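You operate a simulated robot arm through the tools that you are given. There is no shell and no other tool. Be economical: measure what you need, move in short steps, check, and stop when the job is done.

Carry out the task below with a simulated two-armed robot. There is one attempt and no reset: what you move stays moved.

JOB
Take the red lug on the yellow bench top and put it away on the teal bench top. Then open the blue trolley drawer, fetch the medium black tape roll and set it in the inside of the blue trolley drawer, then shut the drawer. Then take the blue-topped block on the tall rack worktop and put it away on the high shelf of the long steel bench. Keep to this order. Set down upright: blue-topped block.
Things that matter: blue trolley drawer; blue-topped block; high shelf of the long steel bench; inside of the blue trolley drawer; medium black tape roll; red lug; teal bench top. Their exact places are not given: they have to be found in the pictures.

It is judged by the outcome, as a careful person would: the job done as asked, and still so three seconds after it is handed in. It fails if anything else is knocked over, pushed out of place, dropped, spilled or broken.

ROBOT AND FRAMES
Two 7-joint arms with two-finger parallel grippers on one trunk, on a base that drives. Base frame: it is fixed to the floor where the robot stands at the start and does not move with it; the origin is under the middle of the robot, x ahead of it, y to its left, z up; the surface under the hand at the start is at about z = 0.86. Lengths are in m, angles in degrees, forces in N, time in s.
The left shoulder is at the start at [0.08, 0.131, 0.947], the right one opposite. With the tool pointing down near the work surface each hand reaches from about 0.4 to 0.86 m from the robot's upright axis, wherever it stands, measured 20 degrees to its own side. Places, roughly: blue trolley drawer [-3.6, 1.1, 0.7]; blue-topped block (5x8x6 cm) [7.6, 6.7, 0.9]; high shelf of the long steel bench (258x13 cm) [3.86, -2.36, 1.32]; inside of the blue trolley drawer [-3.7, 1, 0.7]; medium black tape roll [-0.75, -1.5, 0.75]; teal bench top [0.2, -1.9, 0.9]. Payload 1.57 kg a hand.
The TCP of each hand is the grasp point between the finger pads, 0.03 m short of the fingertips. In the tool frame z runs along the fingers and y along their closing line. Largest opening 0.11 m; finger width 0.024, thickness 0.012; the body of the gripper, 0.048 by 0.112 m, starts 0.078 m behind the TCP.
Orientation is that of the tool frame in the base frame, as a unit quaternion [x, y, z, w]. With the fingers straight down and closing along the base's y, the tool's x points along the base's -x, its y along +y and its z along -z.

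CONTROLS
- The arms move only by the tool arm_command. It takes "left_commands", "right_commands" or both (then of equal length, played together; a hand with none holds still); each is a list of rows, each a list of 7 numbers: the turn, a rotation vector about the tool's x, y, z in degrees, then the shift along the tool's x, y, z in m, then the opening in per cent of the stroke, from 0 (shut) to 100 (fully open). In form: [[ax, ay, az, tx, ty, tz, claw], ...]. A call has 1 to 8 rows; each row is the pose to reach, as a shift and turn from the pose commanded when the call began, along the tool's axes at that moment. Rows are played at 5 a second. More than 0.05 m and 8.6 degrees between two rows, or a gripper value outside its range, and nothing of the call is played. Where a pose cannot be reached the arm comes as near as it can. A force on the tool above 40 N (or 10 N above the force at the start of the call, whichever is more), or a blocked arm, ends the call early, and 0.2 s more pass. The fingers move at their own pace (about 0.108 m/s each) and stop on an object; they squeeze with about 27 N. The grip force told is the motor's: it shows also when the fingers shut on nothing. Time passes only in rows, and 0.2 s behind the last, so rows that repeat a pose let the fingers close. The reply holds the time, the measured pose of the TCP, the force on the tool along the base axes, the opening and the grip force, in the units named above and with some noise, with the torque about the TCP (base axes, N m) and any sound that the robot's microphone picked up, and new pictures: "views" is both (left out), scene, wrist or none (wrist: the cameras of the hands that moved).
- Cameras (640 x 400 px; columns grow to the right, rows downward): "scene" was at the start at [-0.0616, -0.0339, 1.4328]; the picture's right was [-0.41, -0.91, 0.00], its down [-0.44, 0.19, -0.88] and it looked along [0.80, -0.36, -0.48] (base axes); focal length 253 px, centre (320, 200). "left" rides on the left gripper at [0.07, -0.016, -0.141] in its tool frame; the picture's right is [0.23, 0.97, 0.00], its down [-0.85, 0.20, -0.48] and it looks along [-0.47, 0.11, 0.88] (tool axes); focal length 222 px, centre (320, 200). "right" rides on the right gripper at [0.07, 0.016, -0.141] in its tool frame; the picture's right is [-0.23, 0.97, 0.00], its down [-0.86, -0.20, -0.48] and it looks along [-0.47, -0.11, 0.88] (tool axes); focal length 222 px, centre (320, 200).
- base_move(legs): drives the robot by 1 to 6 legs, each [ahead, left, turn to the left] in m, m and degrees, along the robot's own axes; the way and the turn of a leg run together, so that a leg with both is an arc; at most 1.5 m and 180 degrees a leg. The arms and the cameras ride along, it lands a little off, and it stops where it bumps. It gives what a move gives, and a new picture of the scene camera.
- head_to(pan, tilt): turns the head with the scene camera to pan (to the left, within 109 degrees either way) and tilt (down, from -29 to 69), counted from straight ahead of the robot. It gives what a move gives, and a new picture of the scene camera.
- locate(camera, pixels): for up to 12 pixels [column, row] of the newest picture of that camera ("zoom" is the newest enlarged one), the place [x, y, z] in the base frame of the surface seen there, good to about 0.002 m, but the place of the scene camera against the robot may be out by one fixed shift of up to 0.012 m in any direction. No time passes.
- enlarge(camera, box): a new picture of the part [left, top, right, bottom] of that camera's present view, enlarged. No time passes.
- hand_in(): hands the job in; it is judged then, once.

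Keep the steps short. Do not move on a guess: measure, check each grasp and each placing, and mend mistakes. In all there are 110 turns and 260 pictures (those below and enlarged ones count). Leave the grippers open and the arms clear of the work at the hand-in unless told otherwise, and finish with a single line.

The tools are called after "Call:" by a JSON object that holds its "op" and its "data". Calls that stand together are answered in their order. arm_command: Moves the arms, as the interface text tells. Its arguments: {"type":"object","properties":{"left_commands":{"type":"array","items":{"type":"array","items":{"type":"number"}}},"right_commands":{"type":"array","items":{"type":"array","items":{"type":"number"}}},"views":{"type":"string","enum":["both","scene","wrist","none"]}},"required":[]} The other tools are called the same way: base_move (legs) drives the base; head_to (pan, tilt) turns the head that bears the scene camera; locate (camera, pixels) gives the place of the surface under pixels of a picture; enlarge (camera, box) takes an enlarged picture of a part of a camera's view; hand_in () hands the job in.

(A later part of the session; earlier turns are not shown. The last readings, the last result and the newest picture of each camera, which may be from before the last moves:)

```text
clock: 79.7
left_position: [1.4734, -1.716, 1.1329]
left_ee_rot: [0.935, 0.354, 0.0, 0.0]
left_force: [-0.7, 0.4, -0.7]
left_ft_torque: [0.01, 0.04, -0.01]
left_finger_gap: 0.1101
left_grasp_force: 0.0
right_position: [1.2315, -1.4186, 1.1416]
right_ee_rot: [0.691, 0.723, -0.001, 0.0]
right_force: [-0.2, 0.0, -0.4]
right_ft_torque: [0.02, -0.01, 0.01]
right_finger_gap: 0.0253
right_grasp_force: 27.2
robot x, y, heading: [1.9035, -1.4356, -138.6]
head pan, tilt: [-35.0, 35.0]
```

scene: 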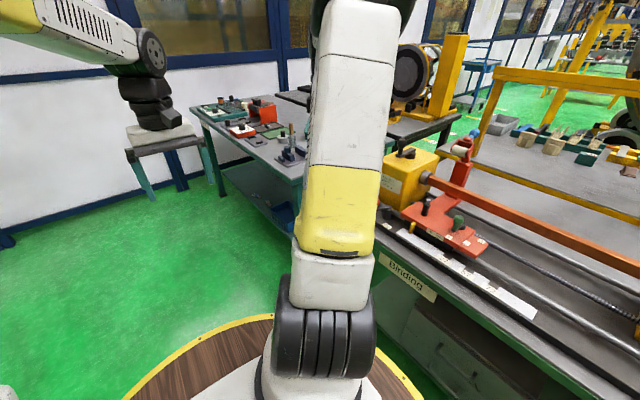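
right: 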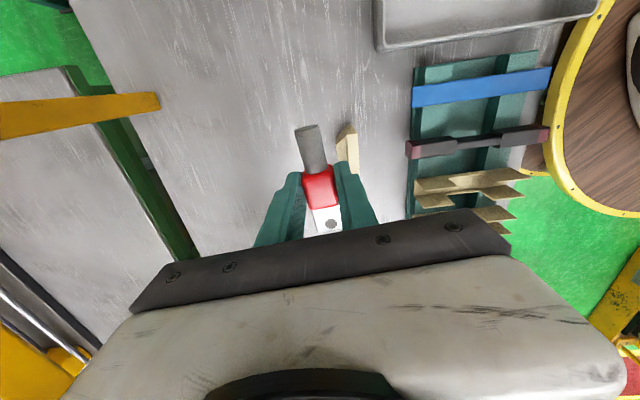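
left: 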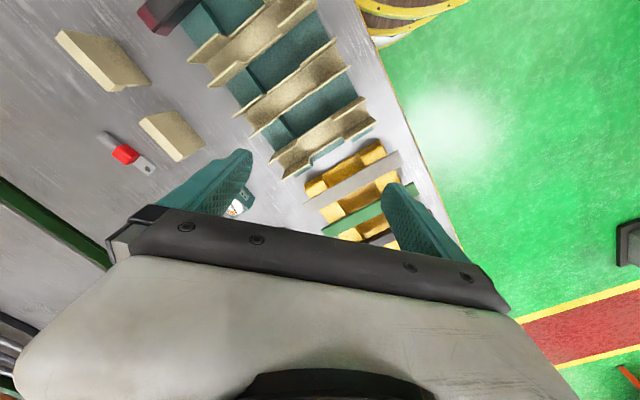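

The teal bench is ahead-right. I go forward 0.8 m and turn right to face it.

Call:
{"op": "base_move", "data": {"legs": [[0.85, 0, 0], [0, 0, -87]]}}

Call:
{"op": "head_to", "data": {"pan": 0, "tilt": 40}}

Call:
{"op": "locate", "data": {"camera": "scene", "pixels": [[320, 200], [320, 240], [320, 160], [260, 200], [380, 200], [420, 240], [250, 240], [200, 220], [450, 180], [350, 180]]}}

```text
clock: 88.0
left_position: [0.9882, -1.5714, 1.1325]
left_ee_rot: [0.913, -0.409, 0.001, 0.001]
left_force: [-0.8, 0.3, -0.6]
left_ft_torque: [0.03, 0.01, 0.05]
left_finger_gap: 0.1102
left_grasp_force: 0.1
right_position: [1.2818, -1.329, 1.1395]
right_ee_rot: [1.0, 0.025, 0.0, 0.0]
right_force: [0.0, -0.5, 0.0]
right_ft_torque: [-0.01, 0.02, 0.05]
right_finger_gap: 0.0253
right_grasp_force: 26.7
robot x, y, heading: [1.2676, -2.0029, 132.0]
head pan, tilt: [-35.0, 35.0]
```

scene: 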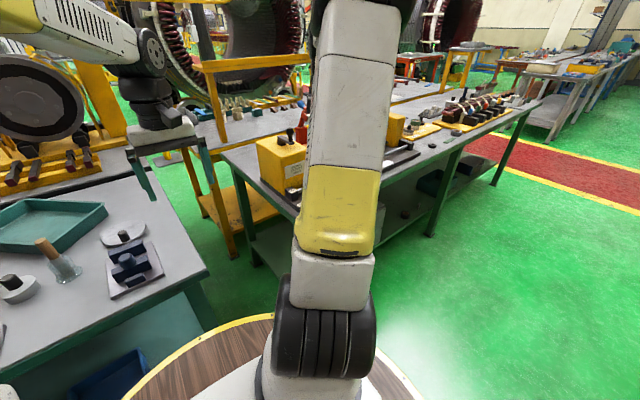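

```text
clock: 89.0
left_position: [0.9882, -1.5713, 1.1332]
left_ee_rot: [0.912, -0.409, 0.0, -0.001]
left_force: [0.0, 0.4, -0.1]
left_ft_torque: [0.03, -0.03, 0.02]
left_finger_gap: 0.1099
left_grasp_force: 0.0
right_position: [1.2821, -1.3297, 1.1397]
right_ee_rot: [1.0, 0.025, 0.0, 0.0]
right_force: [0.3, 0.3, -0.8]
right_ft_torque: [0.01, -0.02, 0.0]
right_finger_gap: 0.0252
right_grasp_force: 27.0
robot x, y, heading: [1.2697, -1.9978, 131.9]
head pan, tilt: [0.0, 40.0]
```

scene: 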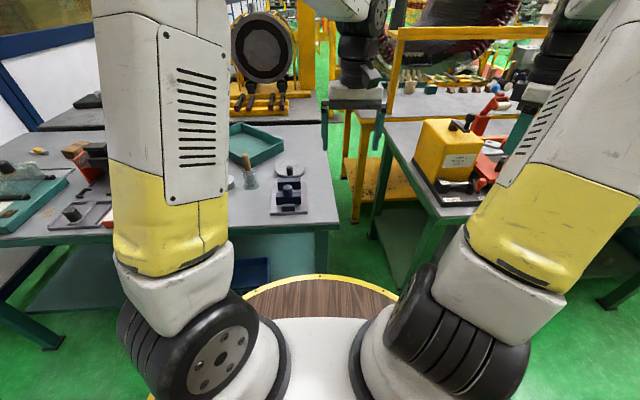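

```text
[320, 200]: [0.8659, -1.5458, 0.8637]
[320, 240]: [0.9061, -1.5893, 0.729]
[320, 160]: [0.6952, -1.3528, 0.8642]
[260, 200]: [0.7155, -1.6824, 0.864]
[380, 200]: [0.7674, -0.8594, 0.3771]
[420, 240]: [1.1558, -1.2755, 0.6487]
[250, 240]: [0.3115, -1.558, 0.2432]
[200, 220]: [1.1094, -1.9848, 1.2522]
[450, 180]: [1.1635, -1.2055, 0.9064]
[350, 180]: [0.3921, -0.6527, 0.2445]
```

The teal bench top with tray, flask, plate and blue clamp is ahead. I enlarge to choose a free spot.

Call:
{"op": "enlarge", "data": {"camera": "scene", "box": [220, 110, 350, 240]}}

Call:
{"op": "locate", "data": {"camera": "scene", "pixels": [[310, 140], [330, 190], [310, 205], [275, 215], [245, 215], [305, 165], [315, 130], [295, 150], [270, 170], [337, 225], [230, 190], [238, 205]]}}

```text
3.08 times, centred on (285, 175) of scene
```

zoom: 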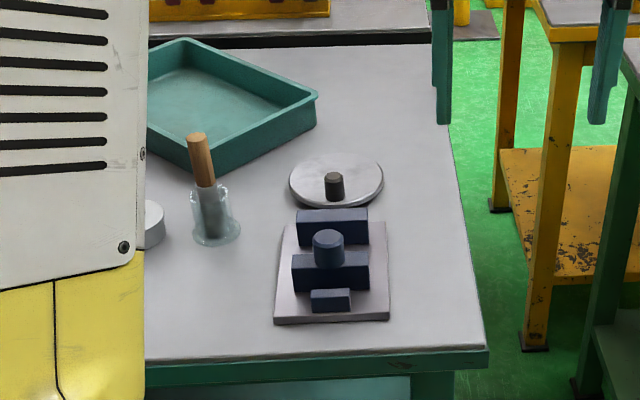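

```text
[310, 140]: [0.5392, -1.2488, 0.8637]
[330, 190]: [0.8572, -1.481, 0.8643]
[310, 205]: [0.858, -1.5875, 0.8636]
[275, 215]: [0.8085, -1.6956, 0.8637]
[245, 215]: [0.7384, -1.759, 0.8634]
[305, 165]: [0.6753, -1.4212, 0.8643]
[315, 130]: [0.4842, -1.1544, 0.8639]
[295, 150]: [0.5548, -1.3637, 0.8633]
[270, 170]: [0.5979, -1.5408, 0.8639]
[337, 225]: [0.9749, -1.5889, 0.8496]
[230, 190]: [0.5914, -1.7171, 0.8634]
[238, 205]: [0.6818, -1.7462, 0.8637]
```

I choose the clear area right of the tray around (0.62,-1.31). I move slightly ahead and left so the right hand reaches it.

Call:
{"op": "base_move", "data": {"legs": [[0.18, 0.12, 3]]}}

Call:
{"op": "locate", "data": {"camera": "scene", "pixels": [[320, 250], [300, 250], [340, 160], [350, 140], [330, 150]]}}

```text
clock: 90.7
left_position: [0.7563, -1.5394, 1.133]
left_ee_rot: [0.922, -0.386, 0.0, 0.0]
left_force: [0.3, 0.9, -0.5]
left_ft_torque: [0.02, 0.01, -0.01]
left_finger_gap: 0.1099
left_grasp_force: 0.0
right_position: [1.0393, -1.284, 1.1412]
right_ee_rot: [0.999, 0.048, 0.0, 0.0]
right_force: [0.5, -1.2, -0.4]
right_ft_torque: [0.01, -0.04, -0.04]
right_finger_gap: 0.0253
right_grasp_force: 26.9
robot x, y, heading: [1.0583, -1.9521, 134.3]
head pan, tilt: [0.0, 40.0]
```

scene: 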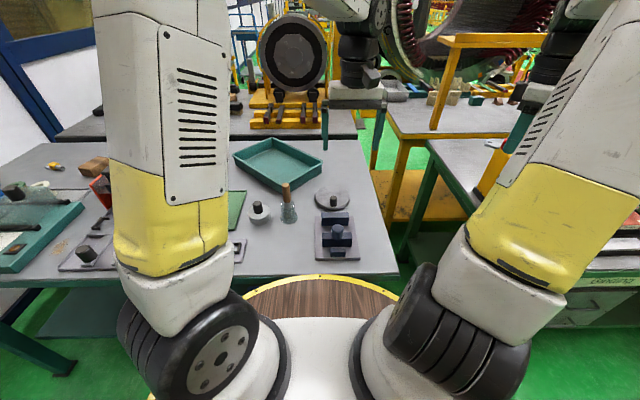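

```text
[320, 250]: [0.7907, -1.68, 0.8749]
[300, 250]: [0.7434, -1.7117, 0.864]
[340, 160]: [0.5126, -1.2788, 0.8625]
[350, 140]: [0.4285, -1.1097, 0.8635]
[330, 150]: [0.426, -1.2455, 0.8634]
```

I move the right hand over the target in level steps and shift the left hand away to its left.

Call:
{"op": "arm_command", "data": {"right_commands": [[0, 0, 0, -0.048, 0, 0, 0], [0, 0, 0, -0.096, -0.002, 0, 0], [0, 0, 0, -0.144, -0.004, 0, 0], [0, 0, 0, -0.192, -0.006, 0, 0], [0, 0, 0, -0.24, -0.008, 0, 0], [0, 0, 0, -0.288, -0.01, 0, 0], [0, 0, 0, -0.336, -0.012, 0, 0], [0, 0, 0, -0.384, -0.013, 0, 0]], "left_commands": [[0, 0, 0, 0, 0.04, 0, 100], [0, 0, 0, 0, 0.08, 0, 100], [0, 0, 0, 0, 0.12, 0, 100], [0, 0, 0, 0, 0.16, 0, 100], [0, 0, 0, 0, 0.16, 0, 100], [0, 0, 0, 0, 0.16, 0, 100], [0, 0, 0, 0, 0.16, 0, 100], [0, 0, 0, 0, 0.16, 0, 100]], "views": "both"}}

```text
clock: 92.5
left_position: [0.6428, -1.6523, 1.1311]
left_ee_rot: [0.922, -0.387, 0.0, 0.0]
left_force: [-0.3, 0.3, -0.2]
left_ft_torque: [0.05, 0.03, 0.02]
left_finger_gap: 0.1099
left_grasp_force: 0.1
right_position: [0.6559, -1.3077, 1.1405]
right_ee_rot: [0.999, 0.047, 0.0, 0.0]
right_force: [0.1, 0.5, -0.9]
right_ft_torque: [0.01, 0.03, -0.06]
right_finger_gap: 0.0253
right_grasp_force: 27.0
robot x, y, heading: [1.0595, -1.9559, 134.4]
head pan, tilt: [0.0, 40.0]
```

scene: 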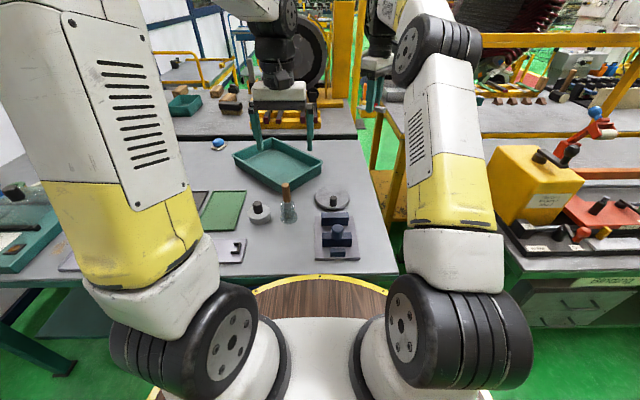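
right: 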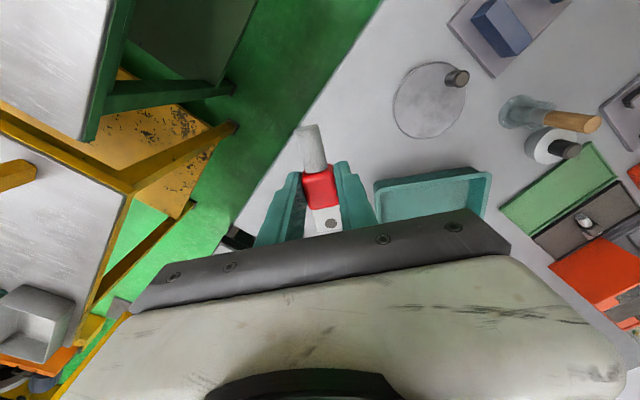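
left: 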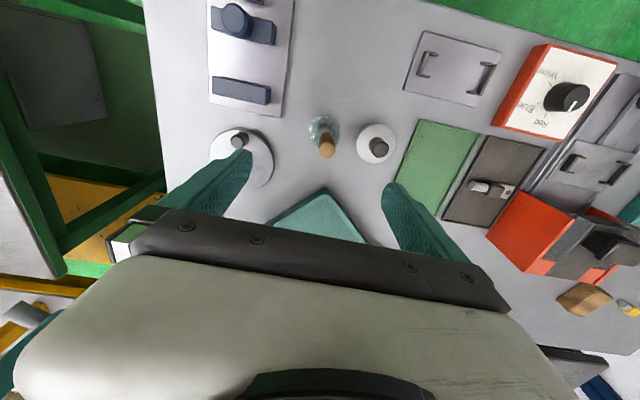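

I measure the bench edge, plate and tray corner in the right wrist view to settle the spot.

Call:
{"op": "locate", "data": {"camera": "right", "pixels": [[275, 172], [300, 125], [398, 115], [375, 185], [375, 215], [255, 205], [350, 100], [360, 150]]}}

```text
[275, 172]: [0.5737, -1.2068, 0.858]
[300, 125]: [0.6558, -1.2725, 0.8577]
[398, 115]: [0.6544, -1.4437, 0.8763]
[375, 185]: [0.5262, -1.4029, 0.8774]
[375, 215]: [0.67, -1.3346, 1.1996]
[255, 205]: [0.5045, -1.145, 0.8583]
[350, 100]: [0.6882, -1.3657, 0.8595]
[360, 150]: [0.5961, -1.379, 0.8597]
```

Spot (0.575,-1.32) is ~9 cm from the edge and tray. I move over it, lower to the grasp height and feel for contact.

Call:
{"op": "arm_command", "data": {"right_commands": [[0, 0, 0, -0.042, 0.004, 0, 0], [0, 0, 0, -0.082, 0.004, 0, 0], [0, 0, 0, -0.082, 0.004, 0.05, 0], [0, 0, 0, -0.082, 0.004, 0.1, 0], [0, 0, 0, -0.082, 0.004, 0.15, 0], [0, 0, 0, -0.082, 0.004, 0.2, 0], [0, 0, 0, -0.082, 0.004, 0.23, 0], [0, 0, 0, -0.082, 0.004, 0.246, 0]], "views": "wrist"}}

```text
clock: 94.3
left_position: [0.6415, -1.6516, 1.1316]
left_ee_rot: [0.922, -0.386, 0.0, 0.0]
left_force: [0.6, 0.0, 0.0]
left_ft_torque: [0.03, -0.02, -0.02]
left_finger_gap: 0.11
left_grasp_force: 0.0
right_position: [0.572, -1.3185, 0.8978]
right_ee_rot: [0.999, 0.048, 0.001, 0.0]
right_force: [0.7, 0.3, -0.1]
right_ft_torque: [-0.01, -0.03, 0.0]
right_finger_gap: 0.0252
right_grasp_force: 26.7
right hand out of reach, approached as far as the arm can: row 2, 3
robot x, y, heading: [1.0597, -1.9556, 134.5]
head pan, tilt: [0.0, 40.0]
```

right: 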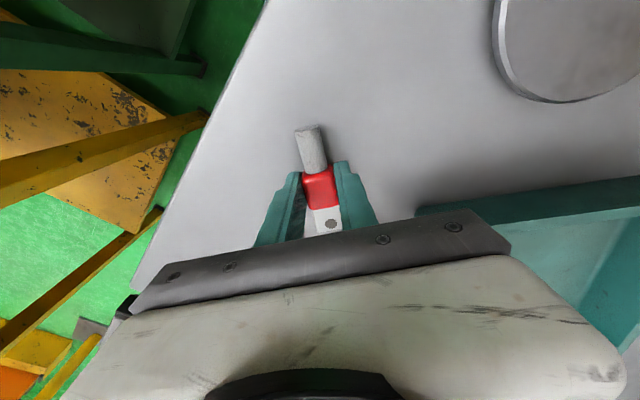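

I lower the last millimetres, open a little, and rise.

Call:
{"op": "arm_command", "data": {"right_commands": [[0, 0, 0, 0, 0, 0.004, 0], [0, 0, 0, 0, 0, 0.007, 0], [0, 0, 0, 0, 0, 0.007, 50], [0, 0, 0, 0, 0, 0.007, 50], [0, 0, 0, 0, 0, -0.04, 50], [0, 0, 0, 0, 0, -0.09, 50], [0, 0, 0, 0.03, 0, -0.13, 50], [0, 0, 0, 0.06, 0, -0.17, 50]], "views": "wrist"}}

```text
clock: 96.1
left_position: [0.6411, -1.6517, 1.1315]
left_ee_rot: [0.922, -0.387, 0.0, 0.0]
left_force: [-1.2, -0.4, 0.6]
left_ft_torque: [-0.03, -0.03, -0.01]
left_finger_gap: 0.1101
left_grasp_force: 0.0
right_position: [0.6365, -1.3158, 1.0669]
right_ee_rot: [0.999, 0.049, 0.0, 0.0]
right_force: [-0.8, 0.3, -1.1]
right_ft_torque: [0.0, -0.04, 0.02]
right_finger_gap: 0.0549
right_grasp_force: 0.0
robot x, y, heading: [1.0561, -1.9536, 134.5]
head pan, tilt: [0.0, 40.0]
```

right: 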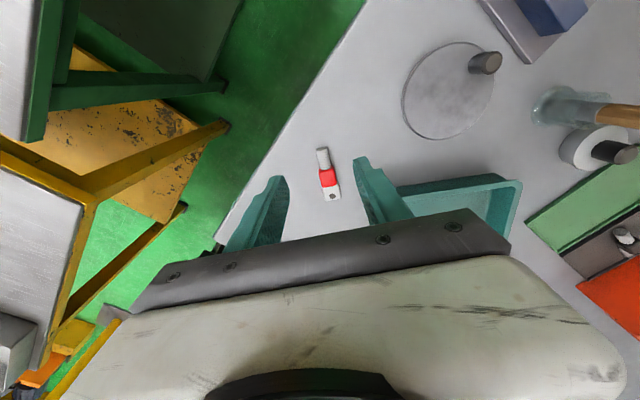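

The lug lies on the teal bench. I raise and withdraw the hand.

Call:
{"op": "arm_command", "data": {"right_commands": [[0, 0, 0, 0.04, 0, -0.03, 50], [0, 0, 0, 0.08, 0, -0.06, 50], [0, 0, 0, 0.12, 0, -0.08, 70], [0, 0, 0, 0.17, 0, -0.08, 100], [0, 0, 0, 0.22, 0.02, -0.08, 100], [0, 0, 0, 0.27, 0.04, -0.08, 100], [0, 0, 0, 0.3, 0.06, -0.08, 100]], "left_commands": [[0, 0, 0, 0.03, 0, -0.01, 100], [0, 0, 0, 0.06, 0, -0.02, 100], [0, 0, 0, 0.06, 0, -0.02, 100], [0, 0, 0, 0.06, 0, -0.02, 100], [0, 0, 0, 0.06, 0, -0.02, 100], [0, 0, 0, 0.06, 0, -0.02, 100], [0, 0, 0, 0.06, 0, -0.02, 100]], "views": "scene"}}

Call:
{"op": "enlarge", "data": {"camera": "scene", "box": [230, 120, 430, 290]}}

```text
refused: row 5 steps farther than a row can; nothing moved
```

```text
2.35 times, centred on (330, 205) of scene
```

zoom: 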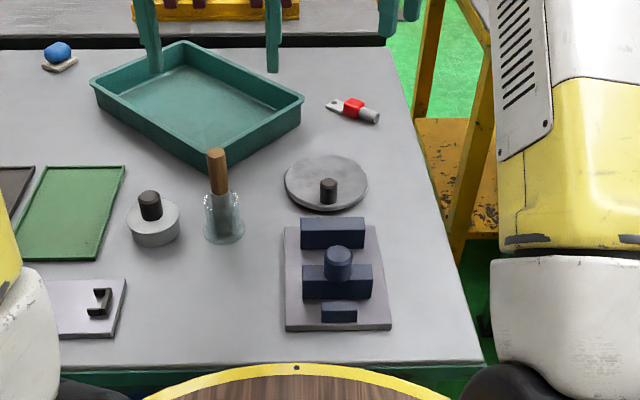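

The lug is seen well placed. I repeat the withdrawal with smaller steps.

Call:
{"op": "arm_command", "data": {"right_commands": [[0, 0, 0, 0.035, 0, -0.03, 50], [0, 0, 0, 0.07, 0, -0.06, 50], [0, 0, 0, 0.11, 0, -0.08, 70], [0, 0, 0, 0.15, 0.01, -0.08, 100], [0, 0, 0, 0.19, 0.02, -0.08, 100], [0, 0, 0, 0.23, 0.04, -0.08, 100], [0, 0, 0, 0.27, 0.06, -0.08, 100], [0, 0, 0, 0.3, 0.08, -0.08, 100]], "left_commands": [[0, 0, 0, 0.03, 0, -0.01, 100], [0, 0, 0, 0.06, 0, -0.02, 100], [0, 0, 0, 0.06, 0, -0.02, 100], [0, 0, 0, 0.06, 0, -0.02, 100], [0, 0, 0, 0.06, 0, -0.02, 100], [0, 0, 0, 0.06, 0, -0.02, 100], [0, 0, 0, 0.06, 0, -0.02, 100], [0, 0, 0, 0.06, 0, -0.02, 100]], "views": "none"}}

Call:
{"op": "head_to", "data": {"pan": 30, "tilt": 20}}

Call:
{"op": "head_to", "data": {"pan": 0, "tilt": 5}}

```text
clock: 97.9
left_position: [0.6811, -1.6963, 1.151]
left_ee_rot: [0.922, -0.386, 0.0, 0.0]
left_force: [-0.5, 0.6, -0.5]
left_ft_torque: [-0.03, -0.02, -0.02]
left_finger_gap: 0.1098
left_grasp_force: 0.1
right_position: [0.9402, -1.3649, 1.143]
right_ee_rot: [0.999, 0.049, 0.0, 0.0]
right_force: [-0.2, 0.1, 0.7]
right_ft_torque: [-0.02, -0.04, 0.02]
right_finger_gap: 0.1102
right_grasp_force: 0.0
robot x, y, heading: [1.0543, -1.949, 134.6]
head pan, tilt: [0.0, 40.0]
```

```text
clock: 98.8
left_position: [0.6824, -1.6966, 1.1518]
left_ee_rot: [0.922, -0.386, 0.0, 0.0]
left_force: [-0.5, -0.4, 0.2]
left_ft_torque: [0.01, 0.0, -0.03]
left_finger_gap: 0.1102
left_grasp_force: 0.1
right_position: [0.9379, -1.3628, 1.144]
right_ee_rot: [0.999, 0.049, 0.0, 0.0]
right_force: [0.4, -0.4, 1.3]
right_ft_torque: [-0.02, 0.02, -0.02]
right_finger_gap: 0.1099
right_grasp_force: 0.1
robot x, y, heading: [1.0559, -1.9555, 134.4]
head pan, tilt: [30.0, 20.0]
```

scene: 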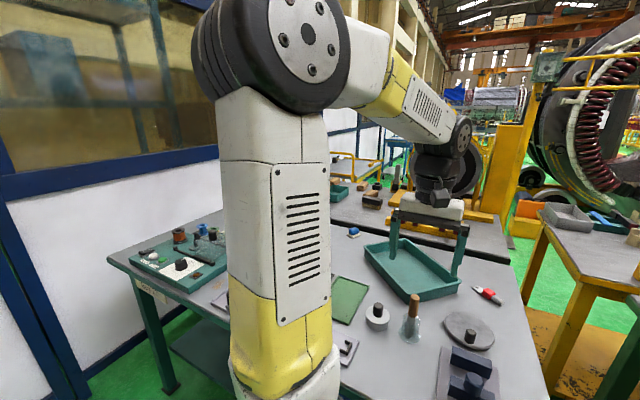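

```text
clock: 99.8
left_position: [0.6803, -1.6973, 1.1513]
left_ee_rot: [0.922, -0.387, 0.0, 0.001]
left_force: [0.0, -0.2, 0.2]
left_ft_torque: [-0.03, 0.01, 0.03]
left_finger_gap: 0.11
left_grasp_force: 0.1
right_position: [0.9389, -1.3637, 1.1439]
right_ee_rot: [0.999, 0.049, 0.0, 0.0]
right_force: [0.2, 0.0, -1.0]
right_ft_torque: [0.02, 0.02, 0.04]
right_finger_gap: 0.1098
right_grasp_force: 0.0
robot x, y, heading: [1.0571, -1.9523, 134.3]
head pan, tilt: [0.0, 5.0]
```

scene: 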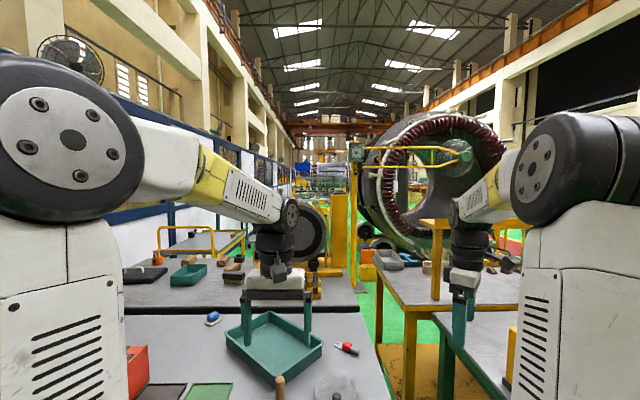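

Now back to the start side by the same route: back off, turn right to +u, drive.

Call:
{"op": "base_move", "data": {"legs": [[-0.38, 0, 0], [0, 0, -89.5], [1.4, 0, 0]]}}

```text
clock: 112.7
left_position: [2.5567, -0.7875, 1.1524]
left_ee_rot: [-0.403, 0.915, 0.0, 0.0]
left_force: [0.1, -0.1, -0.3]
left_ft_torque: [0.02, -0.04, 0.0]
left_finger_gap: 0.11
left_grasp_force: 0.1
right_position: [2.9038, -1.0281, 1.1434]
right_ee_rot: [0.758, -0.652, 0.001, -0.001]
right_force: [-0.1, 0.3, -0.3]
right_ft_torque: [0.0, -0.02, -0.03]
right_finger_gap: 0.1099
right_grasp_force: 0.0
robot x, y, heading: [2.321, -1.1818, 47.4]
head pan, tilt: [0.0, 5.0]
```

scene: 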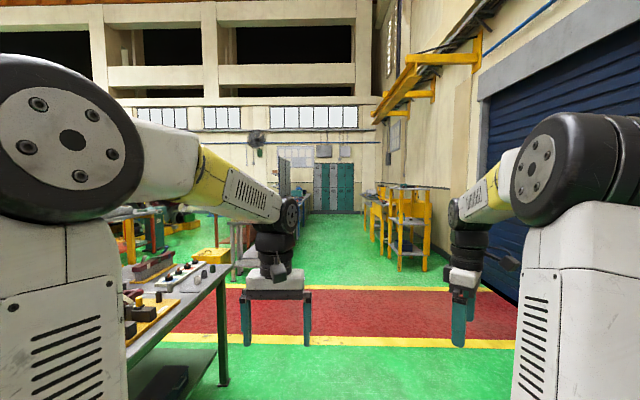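

On course. I continue to the bench end, turn left to −v.

Call:
{"op": "base_move", "data": {"legs": [[1.25, 0, -2.4], [1.2, 0, 0], [0, 0, 90], [1.3, 0, 0]]}}

```text
clock: 134.7
left_position: [2.8028, 1.7354, 1.1519]
left_ee_rot: [0.917, -0.398, -0.001, 0.0]
left_force: [0.5, 0.7, 0.2]
left_ft_torque: [0.04, -0.03, 0.01]
left_finger_gap: 0.1101
left_grasp_force: 0.0
right_position: [3.069, 2.0627, 1.1435]
right_ee_rot: [0.999, 0.036, 0.0, -0.001]
right_force: [-0.7, -0.1, -0.2]
right_ft_torque: [0.0, -0.01, 0.01]
right_finger_gap: 0.1099
right_grasp_force: 0.1
robot x, y, heading: [3.175, 1.4724, 133.4]
head pan, tilt: [0.0, 5.0]
```

scene: 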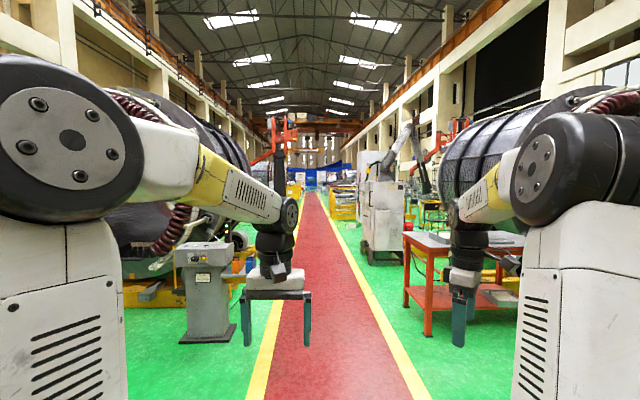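

I continue: ahead to v≈−0.15, turn left to −u, and drive along the yellow bench front.

Call:
{"op": "base_move", "data": {"legs": [[1.38, 0, 1], [0, 0, 90], [1.2, 0, 0]]}}

```text
clock: 151.3
left_position: [1.0755, 1.2785, 1.1516]
left_ee_rot: [0.93, 0.368, 0.0, -0.001]
left_force: [0.5, -0.3, 0.6]
left_ft_torque: [-0.04, -0.02, -0.03]
left_finger_gap: 0.1102
left_grasp_force: 0.1
right_position: [0.7485, 1.5439, 1.1436]
right_ee_rot: [0.68, 0.734, 0.0, 0.0]
right_force: [-0.1, -0.5, 0.3]
right_ft_torque: [0.0, -0.02, 0.01]
right_finger_gap: 0.1102
right_grasp_force: 0.1
robot x, y, heading: [1.3412, 1.6501, -136.6]
head pan, tilt: [0.0, 5.0]
```

scene: 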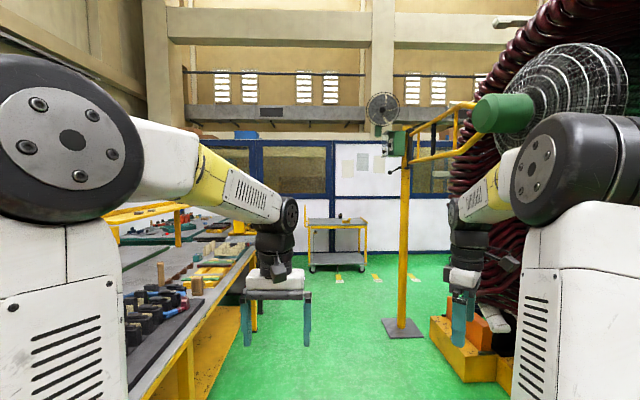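

I see the yellow post (base at (402,327)) ahead on the right. I measure it, the trolley ahead, and look right.

Call:
{"op": "locate", "data": {"camera": "scene", "pixels": [[402, 327], [425, 335], [382, 322], [340, 270], [312, 270], [435, 330], [480, 350], [365, 240], [404, 200]]}}

Call:
{"op": "base_move", "data": {"legs": [[1.2, 0, 1]]}}

Call:
{"op": "head_to", "data": {"pan": -20, "tilt": 20}}

```text
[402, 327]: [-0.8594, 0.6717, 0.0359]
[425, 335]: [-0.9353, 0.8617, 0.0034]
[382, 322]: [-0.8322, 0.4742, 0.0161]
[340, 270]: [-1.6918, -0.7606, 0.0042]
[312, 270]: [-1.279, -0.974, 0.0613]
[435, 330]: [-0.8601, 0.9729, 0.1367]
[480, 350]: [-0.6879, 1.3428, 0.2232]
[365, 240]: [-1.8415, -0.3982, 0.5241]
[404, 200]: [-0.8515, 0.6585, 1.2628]
```

```text
clock: 157.2
left_position: [0.2271, 0.4627, 1.1512]
left_ee_rot: [0.928, 0.374, 0.001, 0.0]
left_force: [-0.5, -0.2, -0.9]
left_ft_torque: [0.01, 0.02, 0.02]
left_finger_gap: 0.1099
left_grasp_force: 0.1
right_position: [-0.1029, 0.7251, 1.1436]
right_ee_rot: [0.676, 0.737, -0.001, 0.0]
right_force: [0.8, -0.3, -0.8]
right_ft_torque: [-0.01, 0.02, 0.03]
right_finger_gap: 0.11
right_grasp_force: 0.1
robot x, y, heading: [0.4852, 0.8389, -136.0]
head pan, tilt: [0.0, 5.0]
```

scene: 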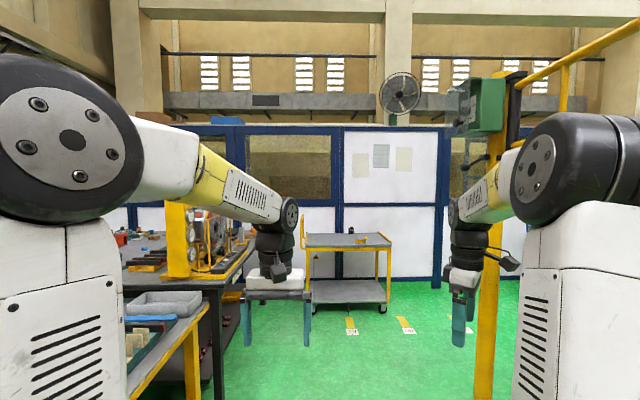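

```text
clock: 158.1
left_position: [0.2275, 0.463, 1.1519]
left_ee_rot: [0.928, 0.373, 0.0, 0.0]
left_force: [-0.4, -0.6, -0.6]
left_ft_torque: [0.01, 0.03, -0.02]
left_finger_gap: 0.1099
left_grasp_force: 0.1
right_position: [-0.102, 0.7245, 1.1444]
right_ee_rot: [0.676, 0.737, 0.0, 0.0]
right_force: [0.6, 0.2, -0.3]
right_ft_torque: [-0.05, -0.02, 0.0]
right_finger_gap: 0.1098
right_grasp_force: 0.0
robot x, y, heading: [0.4862, 0.8396, -136.1]
head pan, tilt: [-20.0, 20.0]
```

scene: 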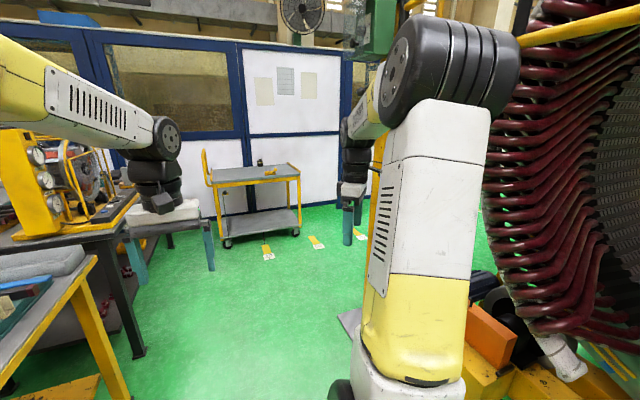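

The corridor between the post (u≈−0.13) and the wall trolley (u≈−1.5) is wide. I drive to u≈−0.75 and turn right.

Call:
{"op": "base_move", "data": {"legs": [[0.85, 0, 0.5], [0.85, 0, 0], [0, 0, -88]]}}

Call:
{"op": "head_to", "data": {"pan": 10, "tilt": 15}}

Call:
{"op": "head_to", "data": {"pan": 100, "tilt": 25}}

```text
clock: 170.7
left_position: [-1.1087, -0.1116, 1.1518]
left_ee_rot: [0.917, -0.398, -0.001, 0.001]
left_force: [-0.1, -0.7, 0.1]
left_ft_torque: [-0.02, 0.0, 0.0]
left_finger_gap: 0.11
left_grasp_force: 0.1
right_position: [-0.84, 0.2146, 1.1452]
right_ee_rot: [0.999, 0.036, 0.0, 0.0]
right_force: [0.1, -0.3, 0.1]
right_ft_torque: [-0.01, 0.01, 0.04]
right_finger_gap: 0.1102
right_grasp_force: 0.0
robot x, y, heading: [-0.7369, -0.3766, 133.2]
head pan, tilt: [-20.0, 20.0]
```

scene: 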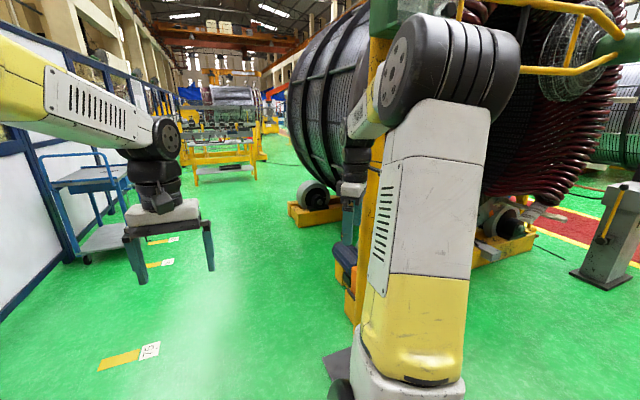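

```text
clock: 171.7
left_position: [-1.108, -0.1126, 1.1518]
left_ee_rot: [0.917, -0.399, -0.001, 0.0]
left_force: [-0.7, 0.1, 0.2]
left_ft_torque: [0.01, 0.02, 0.04]
left_finger_gap: 0.1097
left_grasp_force: 0.1
right_position: [-0.8408, 0.2146, 1.1429]
right_ee_rot: [0.999, 0.035, 0.0, 0.0]
right_force: [-0.3, 0.7, -0.1]
right_ft_torque: [-0.02, -0.01, -0.03]
right_finger_gap: 0.11
right_grasp_force: 0.1
robot x, y, heading: [-0.7393, -0.3775, 133.1]
head pan, tilt: [10.0, 15.0]
```

scene: 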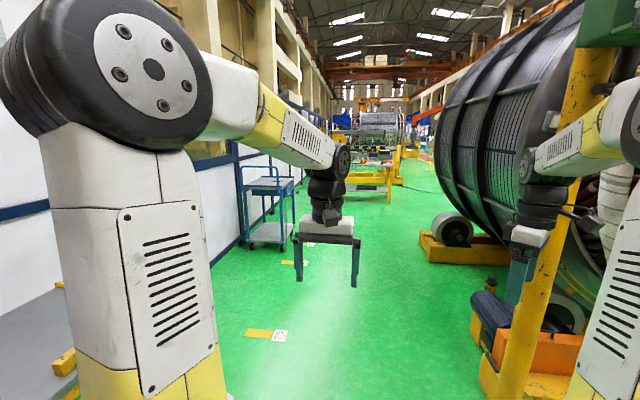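

```text
clock: 173.3
left_position: [-1.1086, -0.113, 1.1515]
left_ee_rot: [0.917, -0.399, 0.0, 0.0]
left_force: [0.7, -0.1, 0.7]
left_ft_torque: [0.0, -0.03, 0.04]
left_finger_gap: 0.1099
left_grasp_force: 0.1
right_position: [-0.8415, 0.2136, 1.1437]
right_ee_rot: [0.999, 0.035, -0.001, 0.0]
right_force: [-0.9, 0.5, -0.4]
right_ft_torque: [-0.04, 0.01, 0.05]
right_finger_gap: 0.1098
right_grasp_force: 0.1
robot x, y, heading: [-0.7367, -0.3783, 132.9]
head pan, tilt: [100.0, 25.0]
```

scene: 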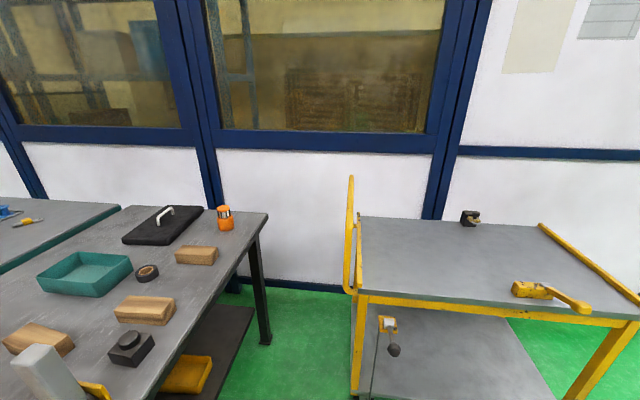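

A black tape roll is at (147,272) on the bench, next to the teal tray. I enlarge and measure; the blue trolley stands at the wall further on.

Call:
{"op": "enlarge", "data": {"camera": "scene", "box": [0, 190, 280, 400]}}

Call:
{"op": "locate", "data": {"camera": "scene", "pixels": [[147, 272], [137, 275], [158, 272], [147, 262], [147, 283], [130, 340], [145, 310], [200, 255], [85, 275], [170, 285], [180, 375]]}}

Call:
{"op": "head_to", "data": {"pan": 25, "tilt": 20}}

Call:
{"op": "locate", "data": {"camera": "scene", "pixels": [[170, 185], [150, 180], [190, 190], [170, 240], [130, 250], [190, 240], [330, 170], [150, 200]]}}

```text
1.90 times, centred on (140, 295) of scene
```

zoom: 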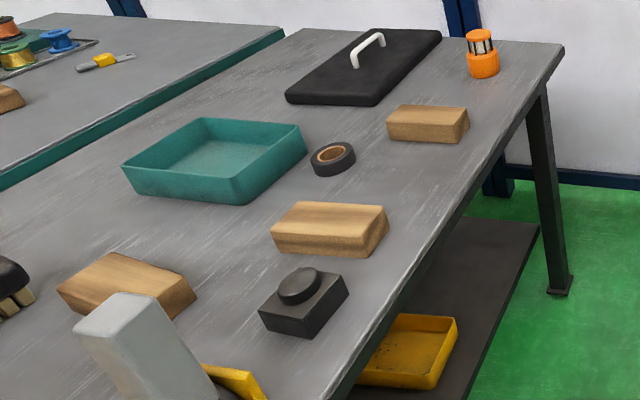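

```text
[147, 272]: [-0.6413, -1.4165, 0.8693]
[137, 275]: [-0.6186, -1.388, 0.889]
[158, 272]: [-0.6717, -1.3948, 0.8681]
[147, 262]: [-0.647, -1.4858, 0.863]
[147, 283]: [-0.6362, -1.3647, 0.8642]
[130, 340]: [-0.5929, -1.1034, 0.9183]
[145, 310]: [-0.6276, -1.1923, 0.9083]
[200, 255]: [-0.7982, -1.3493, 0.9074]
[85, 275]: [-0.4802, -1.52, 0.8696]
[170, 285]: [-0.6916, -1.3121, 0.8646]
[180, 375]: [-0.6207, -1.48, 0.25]
```

```text
clock: 174.8
left_position: [-1.1082, -0.1122, 1.1523]
left_ee_rot: [0.917, -0.398, 0.001, 0.0]
left_force: [-0.2, 0.1, 0.9]
left_ft_torque: [0.0, 0.02, 0.0]
left_finger_gap: 0.1099
left_grasp_force: 0.0
right_position: [-0.8412, 0.2144, 1.1435]
right_ee_rot: [0.999, 0.036, -0.001, 0.001]
right_force: [-0.2, 0.1, -0.1]
right_ft_torque: [-0.01, 0.0, -0.01]
right_finger_gap: 0.1098
right_grasp_force: 0.1
robot x, y, heading: [-0.7374, -0.3789, 133.2]
head pan, tilt: [25.0, 20.0]
```

scene: 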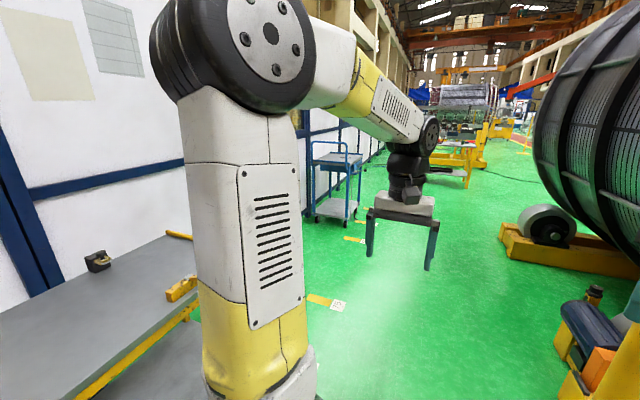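

```text
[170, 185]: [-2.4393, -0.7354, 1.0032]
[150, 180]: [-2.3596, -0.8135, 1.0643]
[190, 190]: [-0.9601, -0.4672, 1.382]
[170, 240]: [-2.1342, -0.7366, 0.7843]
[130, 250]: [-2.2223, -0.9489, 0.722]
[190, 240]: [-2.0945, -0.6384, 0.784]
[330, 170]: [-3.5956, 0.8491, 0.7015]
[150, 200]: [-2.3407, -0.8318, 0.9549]
```

The tape roll is at about (-0.645,-1.40). Now I drive toward the blue trolley (around (-3.6,0.9)).

Call:
{"op": "base_move", "data": {"legs": [[1.4, 0, 2], [0.5, 0, 0]]}}

Call:
{"op": "head_to", "data": {"pan": 30, "tilt": 20}}

Call:
{"op": "enlarge", "data": {"camera": "scene", "box": [240, 80, 480, 280]}}

```text
clock: 184.5
left_position: [-2.4829, 1.2613, 1.1515]
left_ee_rot: [0.924, -0.381, 0.001, 0.0]
left_force: [0.0, 0.2, -0.4]
left_ft_torque: [0.03, 0.01, -0.03]
left_finger_gap: 0.11
left_grasp_force: 0.0
right_position: [-2.228, 1.5975, 1.1435]
right_ee_rot: [0.999, 0.053, -0.001, 0.0]
right_force: [0.6, 0.5, 0.1]
right_ft_torque: [0.0, -0.01, -0.01]
right_finger_gap: 0.1102
right_grasp_force: 0.1
robot x, y, heading: [-2.1022, 1.0105, 135.0]
head pan, tilt: [25.0, 20.0]
```

scene: 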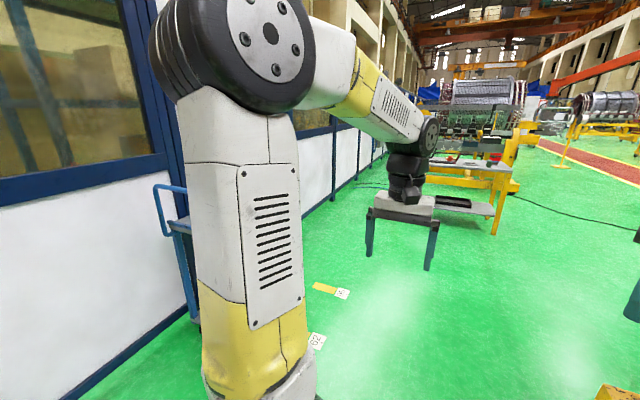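

```text
clock: 185.2
left_position: [-2.482, 1.2618, 1.1519]
left_ee_rot: [0.924, -0.382, 0.0, 0.001]
left_force: [0.2, 0.8, -0.1]
left_ft_torque: [0.0, 0.01, -0.03]
left_finger_gap: 0.1099
left_grasp_force: 0.0
right_position: [-2.228, 1.5977, 1.1446]
right_ee_rot: [0.999, 0.053, 0.0, 0.0]
right_force: [-0.3, 0.5, -0.7]
right_ft_torque: [0.03, -0.02, -0.02]
right_finger_gap: 0.1103
right_grasp_force: 0.0
robot x, y, heading: [-2.1002, 1.0063, 135.1]
head pan, tilt: [30.0, 20.0]
```

scene: 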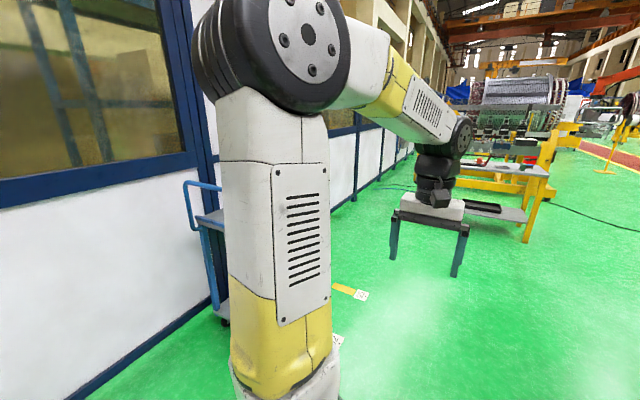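

```text
2.00 times, centred on (360, 180) of scene
```

zoom: 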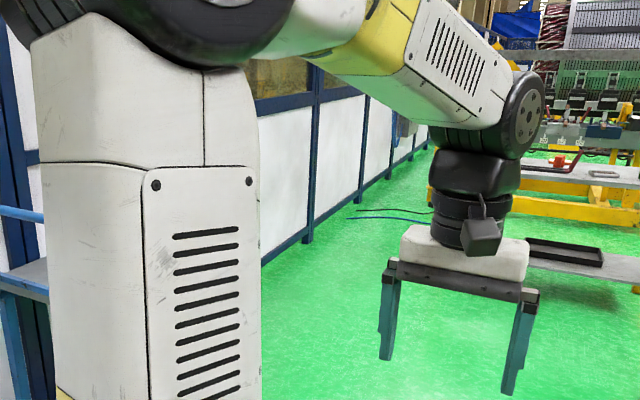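

The trolley is hidden behind my left arm. I go 0.95 m ahead, then turn left to face it.

Call:
{"op": "base_move", "data": {"legs": [[0.95, -0.1, 0], [0, 0, 89]]}}

Call:
{"op": "head_to", "data": {"pan": 0, "tilt": 32}}

```text
clock: 194.1
left_position: [-2.9803, 1.3912, 1.1526]
left_ee_rot: [0.926, 0.377, 0.001, -0.001]
left_force: [-0.5, 0.6, -0.5]
left_ft_torque: [-0.05, 0.04, 0.03]
left_finger_gap: 0.11
left_grasp_force: 0.0
right_position: [-3.3136, 1.6505, 1.1433]
right_ee_rot: [0.673, 0.74, 0.0, 0.0]
right_force: [1.0, 0.3, 0.2]
right_ft_torque: [-0.02, -0.02, -0.02]
right_finger_gap: 0.11
right_grasp_force: 0.0
robot x, y, heading: [-2.7229, 1.7656, -135.8]
head pan, tilt: [30.0, 20.0]
```

scene: 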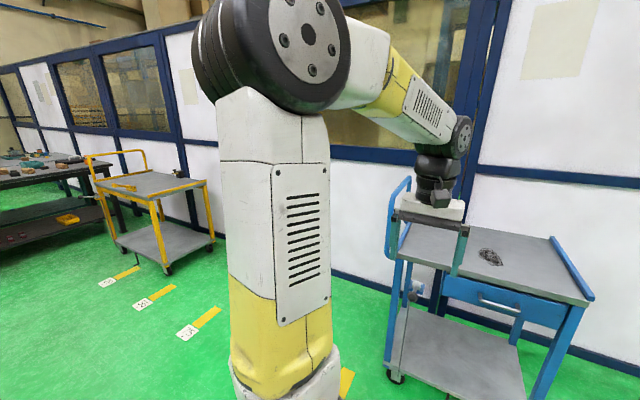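

```text
clock: 195.0
left_position: [-2.9822, 1.3916, 1.1511]
left_ee_rot: [0.926, 0.378, 0.0, 0.0]
left_force: [0.7, 0.2, 0.8]
left_ft_torque: [0.02, 0.03, -0.02]
left_finger_gap: 0.11
left_grasp_force: 0.1
right_position: [-3.313, 1.65, 1.1431]
right_ee_rot: [0.673, 0.74, 0.0, 0.0]
right_force: [-0.2, 0.2, 0.8]
right_ft_torque: [0.06, -0.01, 0.01]
right_finger_gap: 0.11
right_grasp_force: 0.2
robot x, y, heading: [-2.7241, 1.7665, -135.9]
head pan, tilt: [0.0, 32.0]
```

scene: 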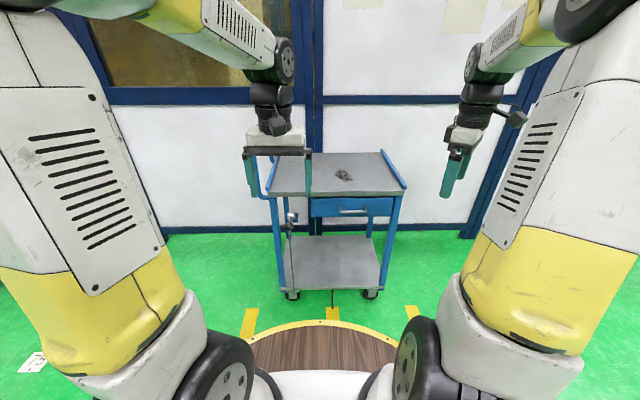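

The trolley faces me, its blue drawer with a bar handle at about (352,209). I enlarge and measure.

Call:
{"op": "enlarge", "data": {"camera": "scene", "box": [240, 140, 420, 310]}}

Call:
{"op": "locate", "data": {"camera": "scene", "pixels": [[340, 212], [352, 213], [366, 211], [314, 208], [391, 204], [352, 205], [276, 195], [400, 192], [343, 175], [352, 210], [292, 216], [340, 230]]}}

```text
2.35 times, centred on (330, 225) of scene
```

zoom: 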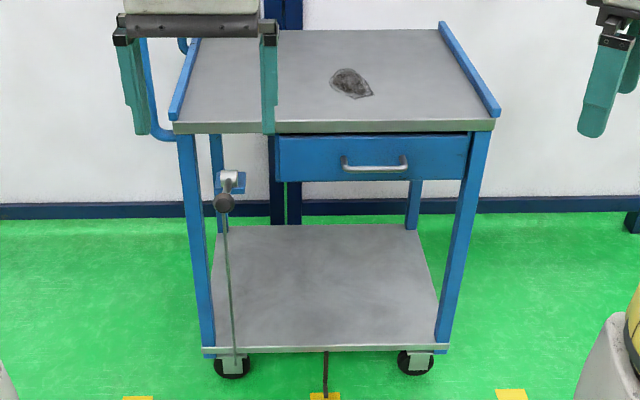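

```text
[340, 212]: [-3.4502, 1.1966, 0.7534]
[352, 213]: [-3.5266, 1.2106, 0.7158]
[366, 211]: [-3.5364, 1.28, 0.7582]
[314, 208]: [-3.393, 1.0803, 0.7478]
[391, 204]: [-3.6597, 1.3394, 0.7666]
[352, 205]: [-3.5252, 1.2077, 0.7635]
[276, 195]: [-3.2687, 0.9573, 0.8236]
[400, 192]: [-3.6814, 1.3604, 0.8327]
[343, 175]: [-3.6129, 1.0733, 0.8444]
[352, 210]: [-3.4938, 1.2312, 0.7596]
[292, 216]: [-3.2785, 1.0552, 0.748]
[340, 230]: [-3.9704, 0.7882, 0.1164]
```

Handle bar: centre ≈(-3.494,1.231,0.758), standing 4 cm off the drawer face. I'll grip it with a level hand, fingers closing vertically. First I turn the right hand level in place (half the turn).

Call:
{"op": "arm_command", "data": {"right_commands": [[7.18, -2.54, -2.54, 0, 0, 0, 100], [14.37, -5.08, -5.08, 0, 0, 0, 100], [21.55, -7.62, -7.62, 0, 0, 0, 100], [28.73, -10.17, -10.17, 0, 0, 0, 100], [35.92, -12.71, -12.71, 0, 0, 0, 100], [43.1, -15.25, -15.25, 0, 0, 0, 100]], "views": "none"}}

Call:
{"op": "arm_command", "data": {"right_commands": [[7.18, -2.54, -2.54, 0, 0, 0, 100], [14.37, -5.08, -5.08, 0, 0, 0, 100], [21.55, -7.62, -7.62, 0, 0, 0, 100], [28.73, -10.17, -10.17, 0, 0, 0, 100], [35.92, -12.71, -12.71, 0, 0, 0, 100], [43.1, -15.25, -15.25, 0, 0, 0, 100]], "views": "both"}}

```text
clock: 196.4
left_position: [-2.9812, 1.3908, 1.1514]
left_ee_rot: [0.926, 0.377, 0.0, 0.0]
left_force: [-0.8, -0.7, -0.1]
left_ft_torque: [0.05, -0.03, -0.03]
left_finger_gap: 0.1101
left_grasp_force: 0.1
right_position: [-3.3131, 1.6496, 1.1439]
right_ee_rot: [0.518, 0.762, -0.357, -0.151]
right_force: [-0.3, -0.1, -0.3]
right_ft_torque: [-0.01, -0.02, -0.05]
right_finger_gap: 0.1097
right_grasp_force: 0.0
robot x, y, heading: [-2.7191, 1.7658, -135.7]
head pan, tilt: [0.0, 32.0]
```

```text
clock: 197.8
left_position: [-2.9797, 1.3913, 1.1509]
left_ee_rot: [0.926, 0.377, 0.0, 0.001]
left_force: [0.2, -0.2, 0.5]
left_ft_torque: [-0.05, 0.01, 0.02]
left_finger_gap: 0.1097
left_grasp_force: 0.1
right_position: [-3.3466, 1.6522, 1.15]
right_ee_rot: [0.274, 0.652, -0.651, -0.274]
right_force: [0.2, 0.6, 0.9]
right_ft_torque: [0.01, -0.02, -0.01]
right_finger_gap: 0.1099
right_grasp_force: 0.0
right hand out of reach, approached as far as the arm can: row 3, 4, 5, 6
robot x, y, heading: [-2.7233, 1.7655, -135.5]
head pan, tilt: [0.0, 32.0]
```

scene: 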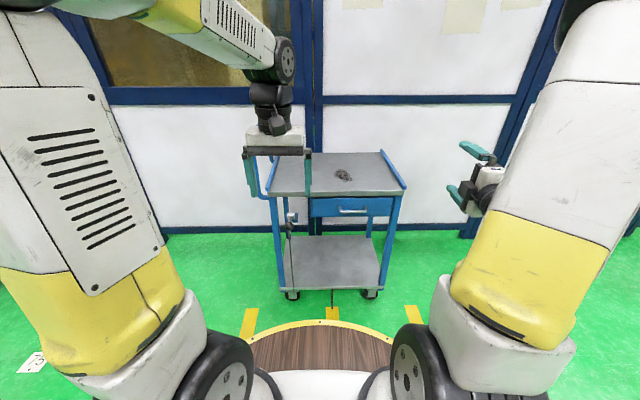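
right: 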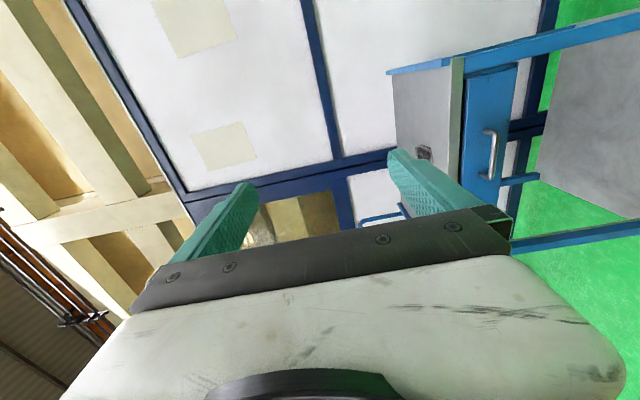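

The hand is level. I measure the handle precisely in the right wrist view at (490,153).

Call:
{"op": "enlarge", "data": {"camera": "right", "box": [420, 60, 580, 220]}}

Call:
{"op": "locate", "data": {"camera": "right", "pixels": [[494, 140], [495, 155], [492, 168], [486, 133], [488, 178], [475, 120], [475, 170], [510, 120], [500, 110], [463, 130]]}}

```text
2.50 times, centred on (500, 140) of right
```

zoom: 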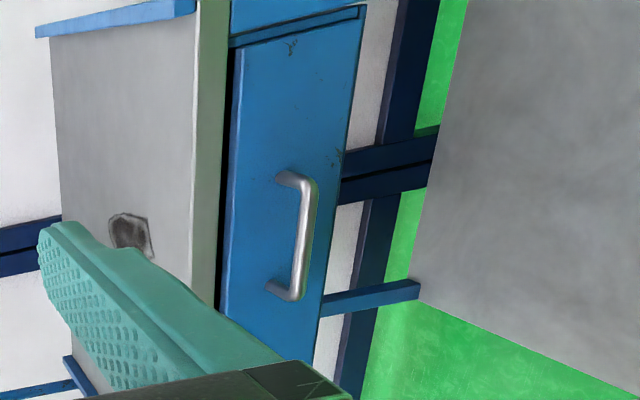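

```text
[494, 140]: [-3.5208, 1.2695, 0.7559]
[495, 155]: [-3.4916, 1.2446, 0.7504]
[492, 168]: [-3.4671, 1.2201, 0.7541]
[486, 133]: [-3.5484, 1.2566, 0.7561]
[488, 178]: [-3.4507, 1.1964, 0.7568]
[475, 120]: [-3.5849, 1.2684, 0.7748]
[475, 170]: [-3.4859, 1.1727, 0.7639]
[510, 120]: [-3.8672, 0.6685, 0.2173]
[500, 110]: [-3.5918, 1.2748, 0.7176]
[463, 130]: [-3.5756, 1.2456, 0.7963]
```

I drive 0.24 m closer and a little left so that the arm has a comfortable reach.

Call:
{"op": "base_move", "data": {"legs": [[0.24, 0.1, 0.6]]}}

```text
clock: 199.7
left_position: [-3.0791, 1.1516, 1.1527]
left_ee_rot: [0.925, 0.38, 0.0, 0.0]
left_force: [-0.6, -0.3, -0.8]
left_ft_torque: [0.04, -0.01, -0.03]
left_finger_gap: 0.1101
left_grasp_force: 0.1
right_position: [-3.4454, 1.4092, 1.1509]
right_ee_rot: [-0.271, -0.653, 0.653, 0.272]
right_force: [-0.4, -0.2, 0.2]
right_ft_torque: [0.0, 0.02, -0.01]
right_finger_gap: 0.1101
right_grasp_force: 0.1
robot x, y, heading: [-2.8243, 1.5286, -135.0]
head pan, tilt: [0.0, 32.0]
```

scene: 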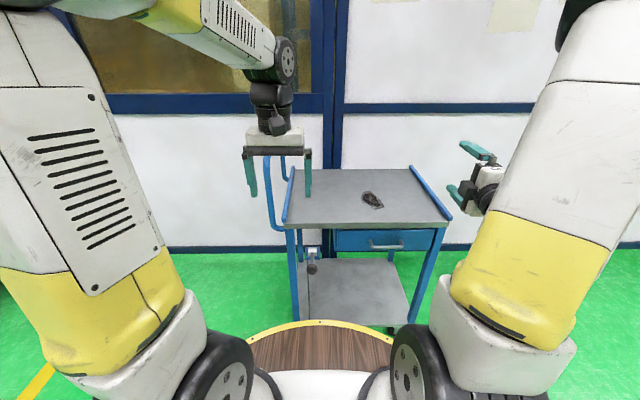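

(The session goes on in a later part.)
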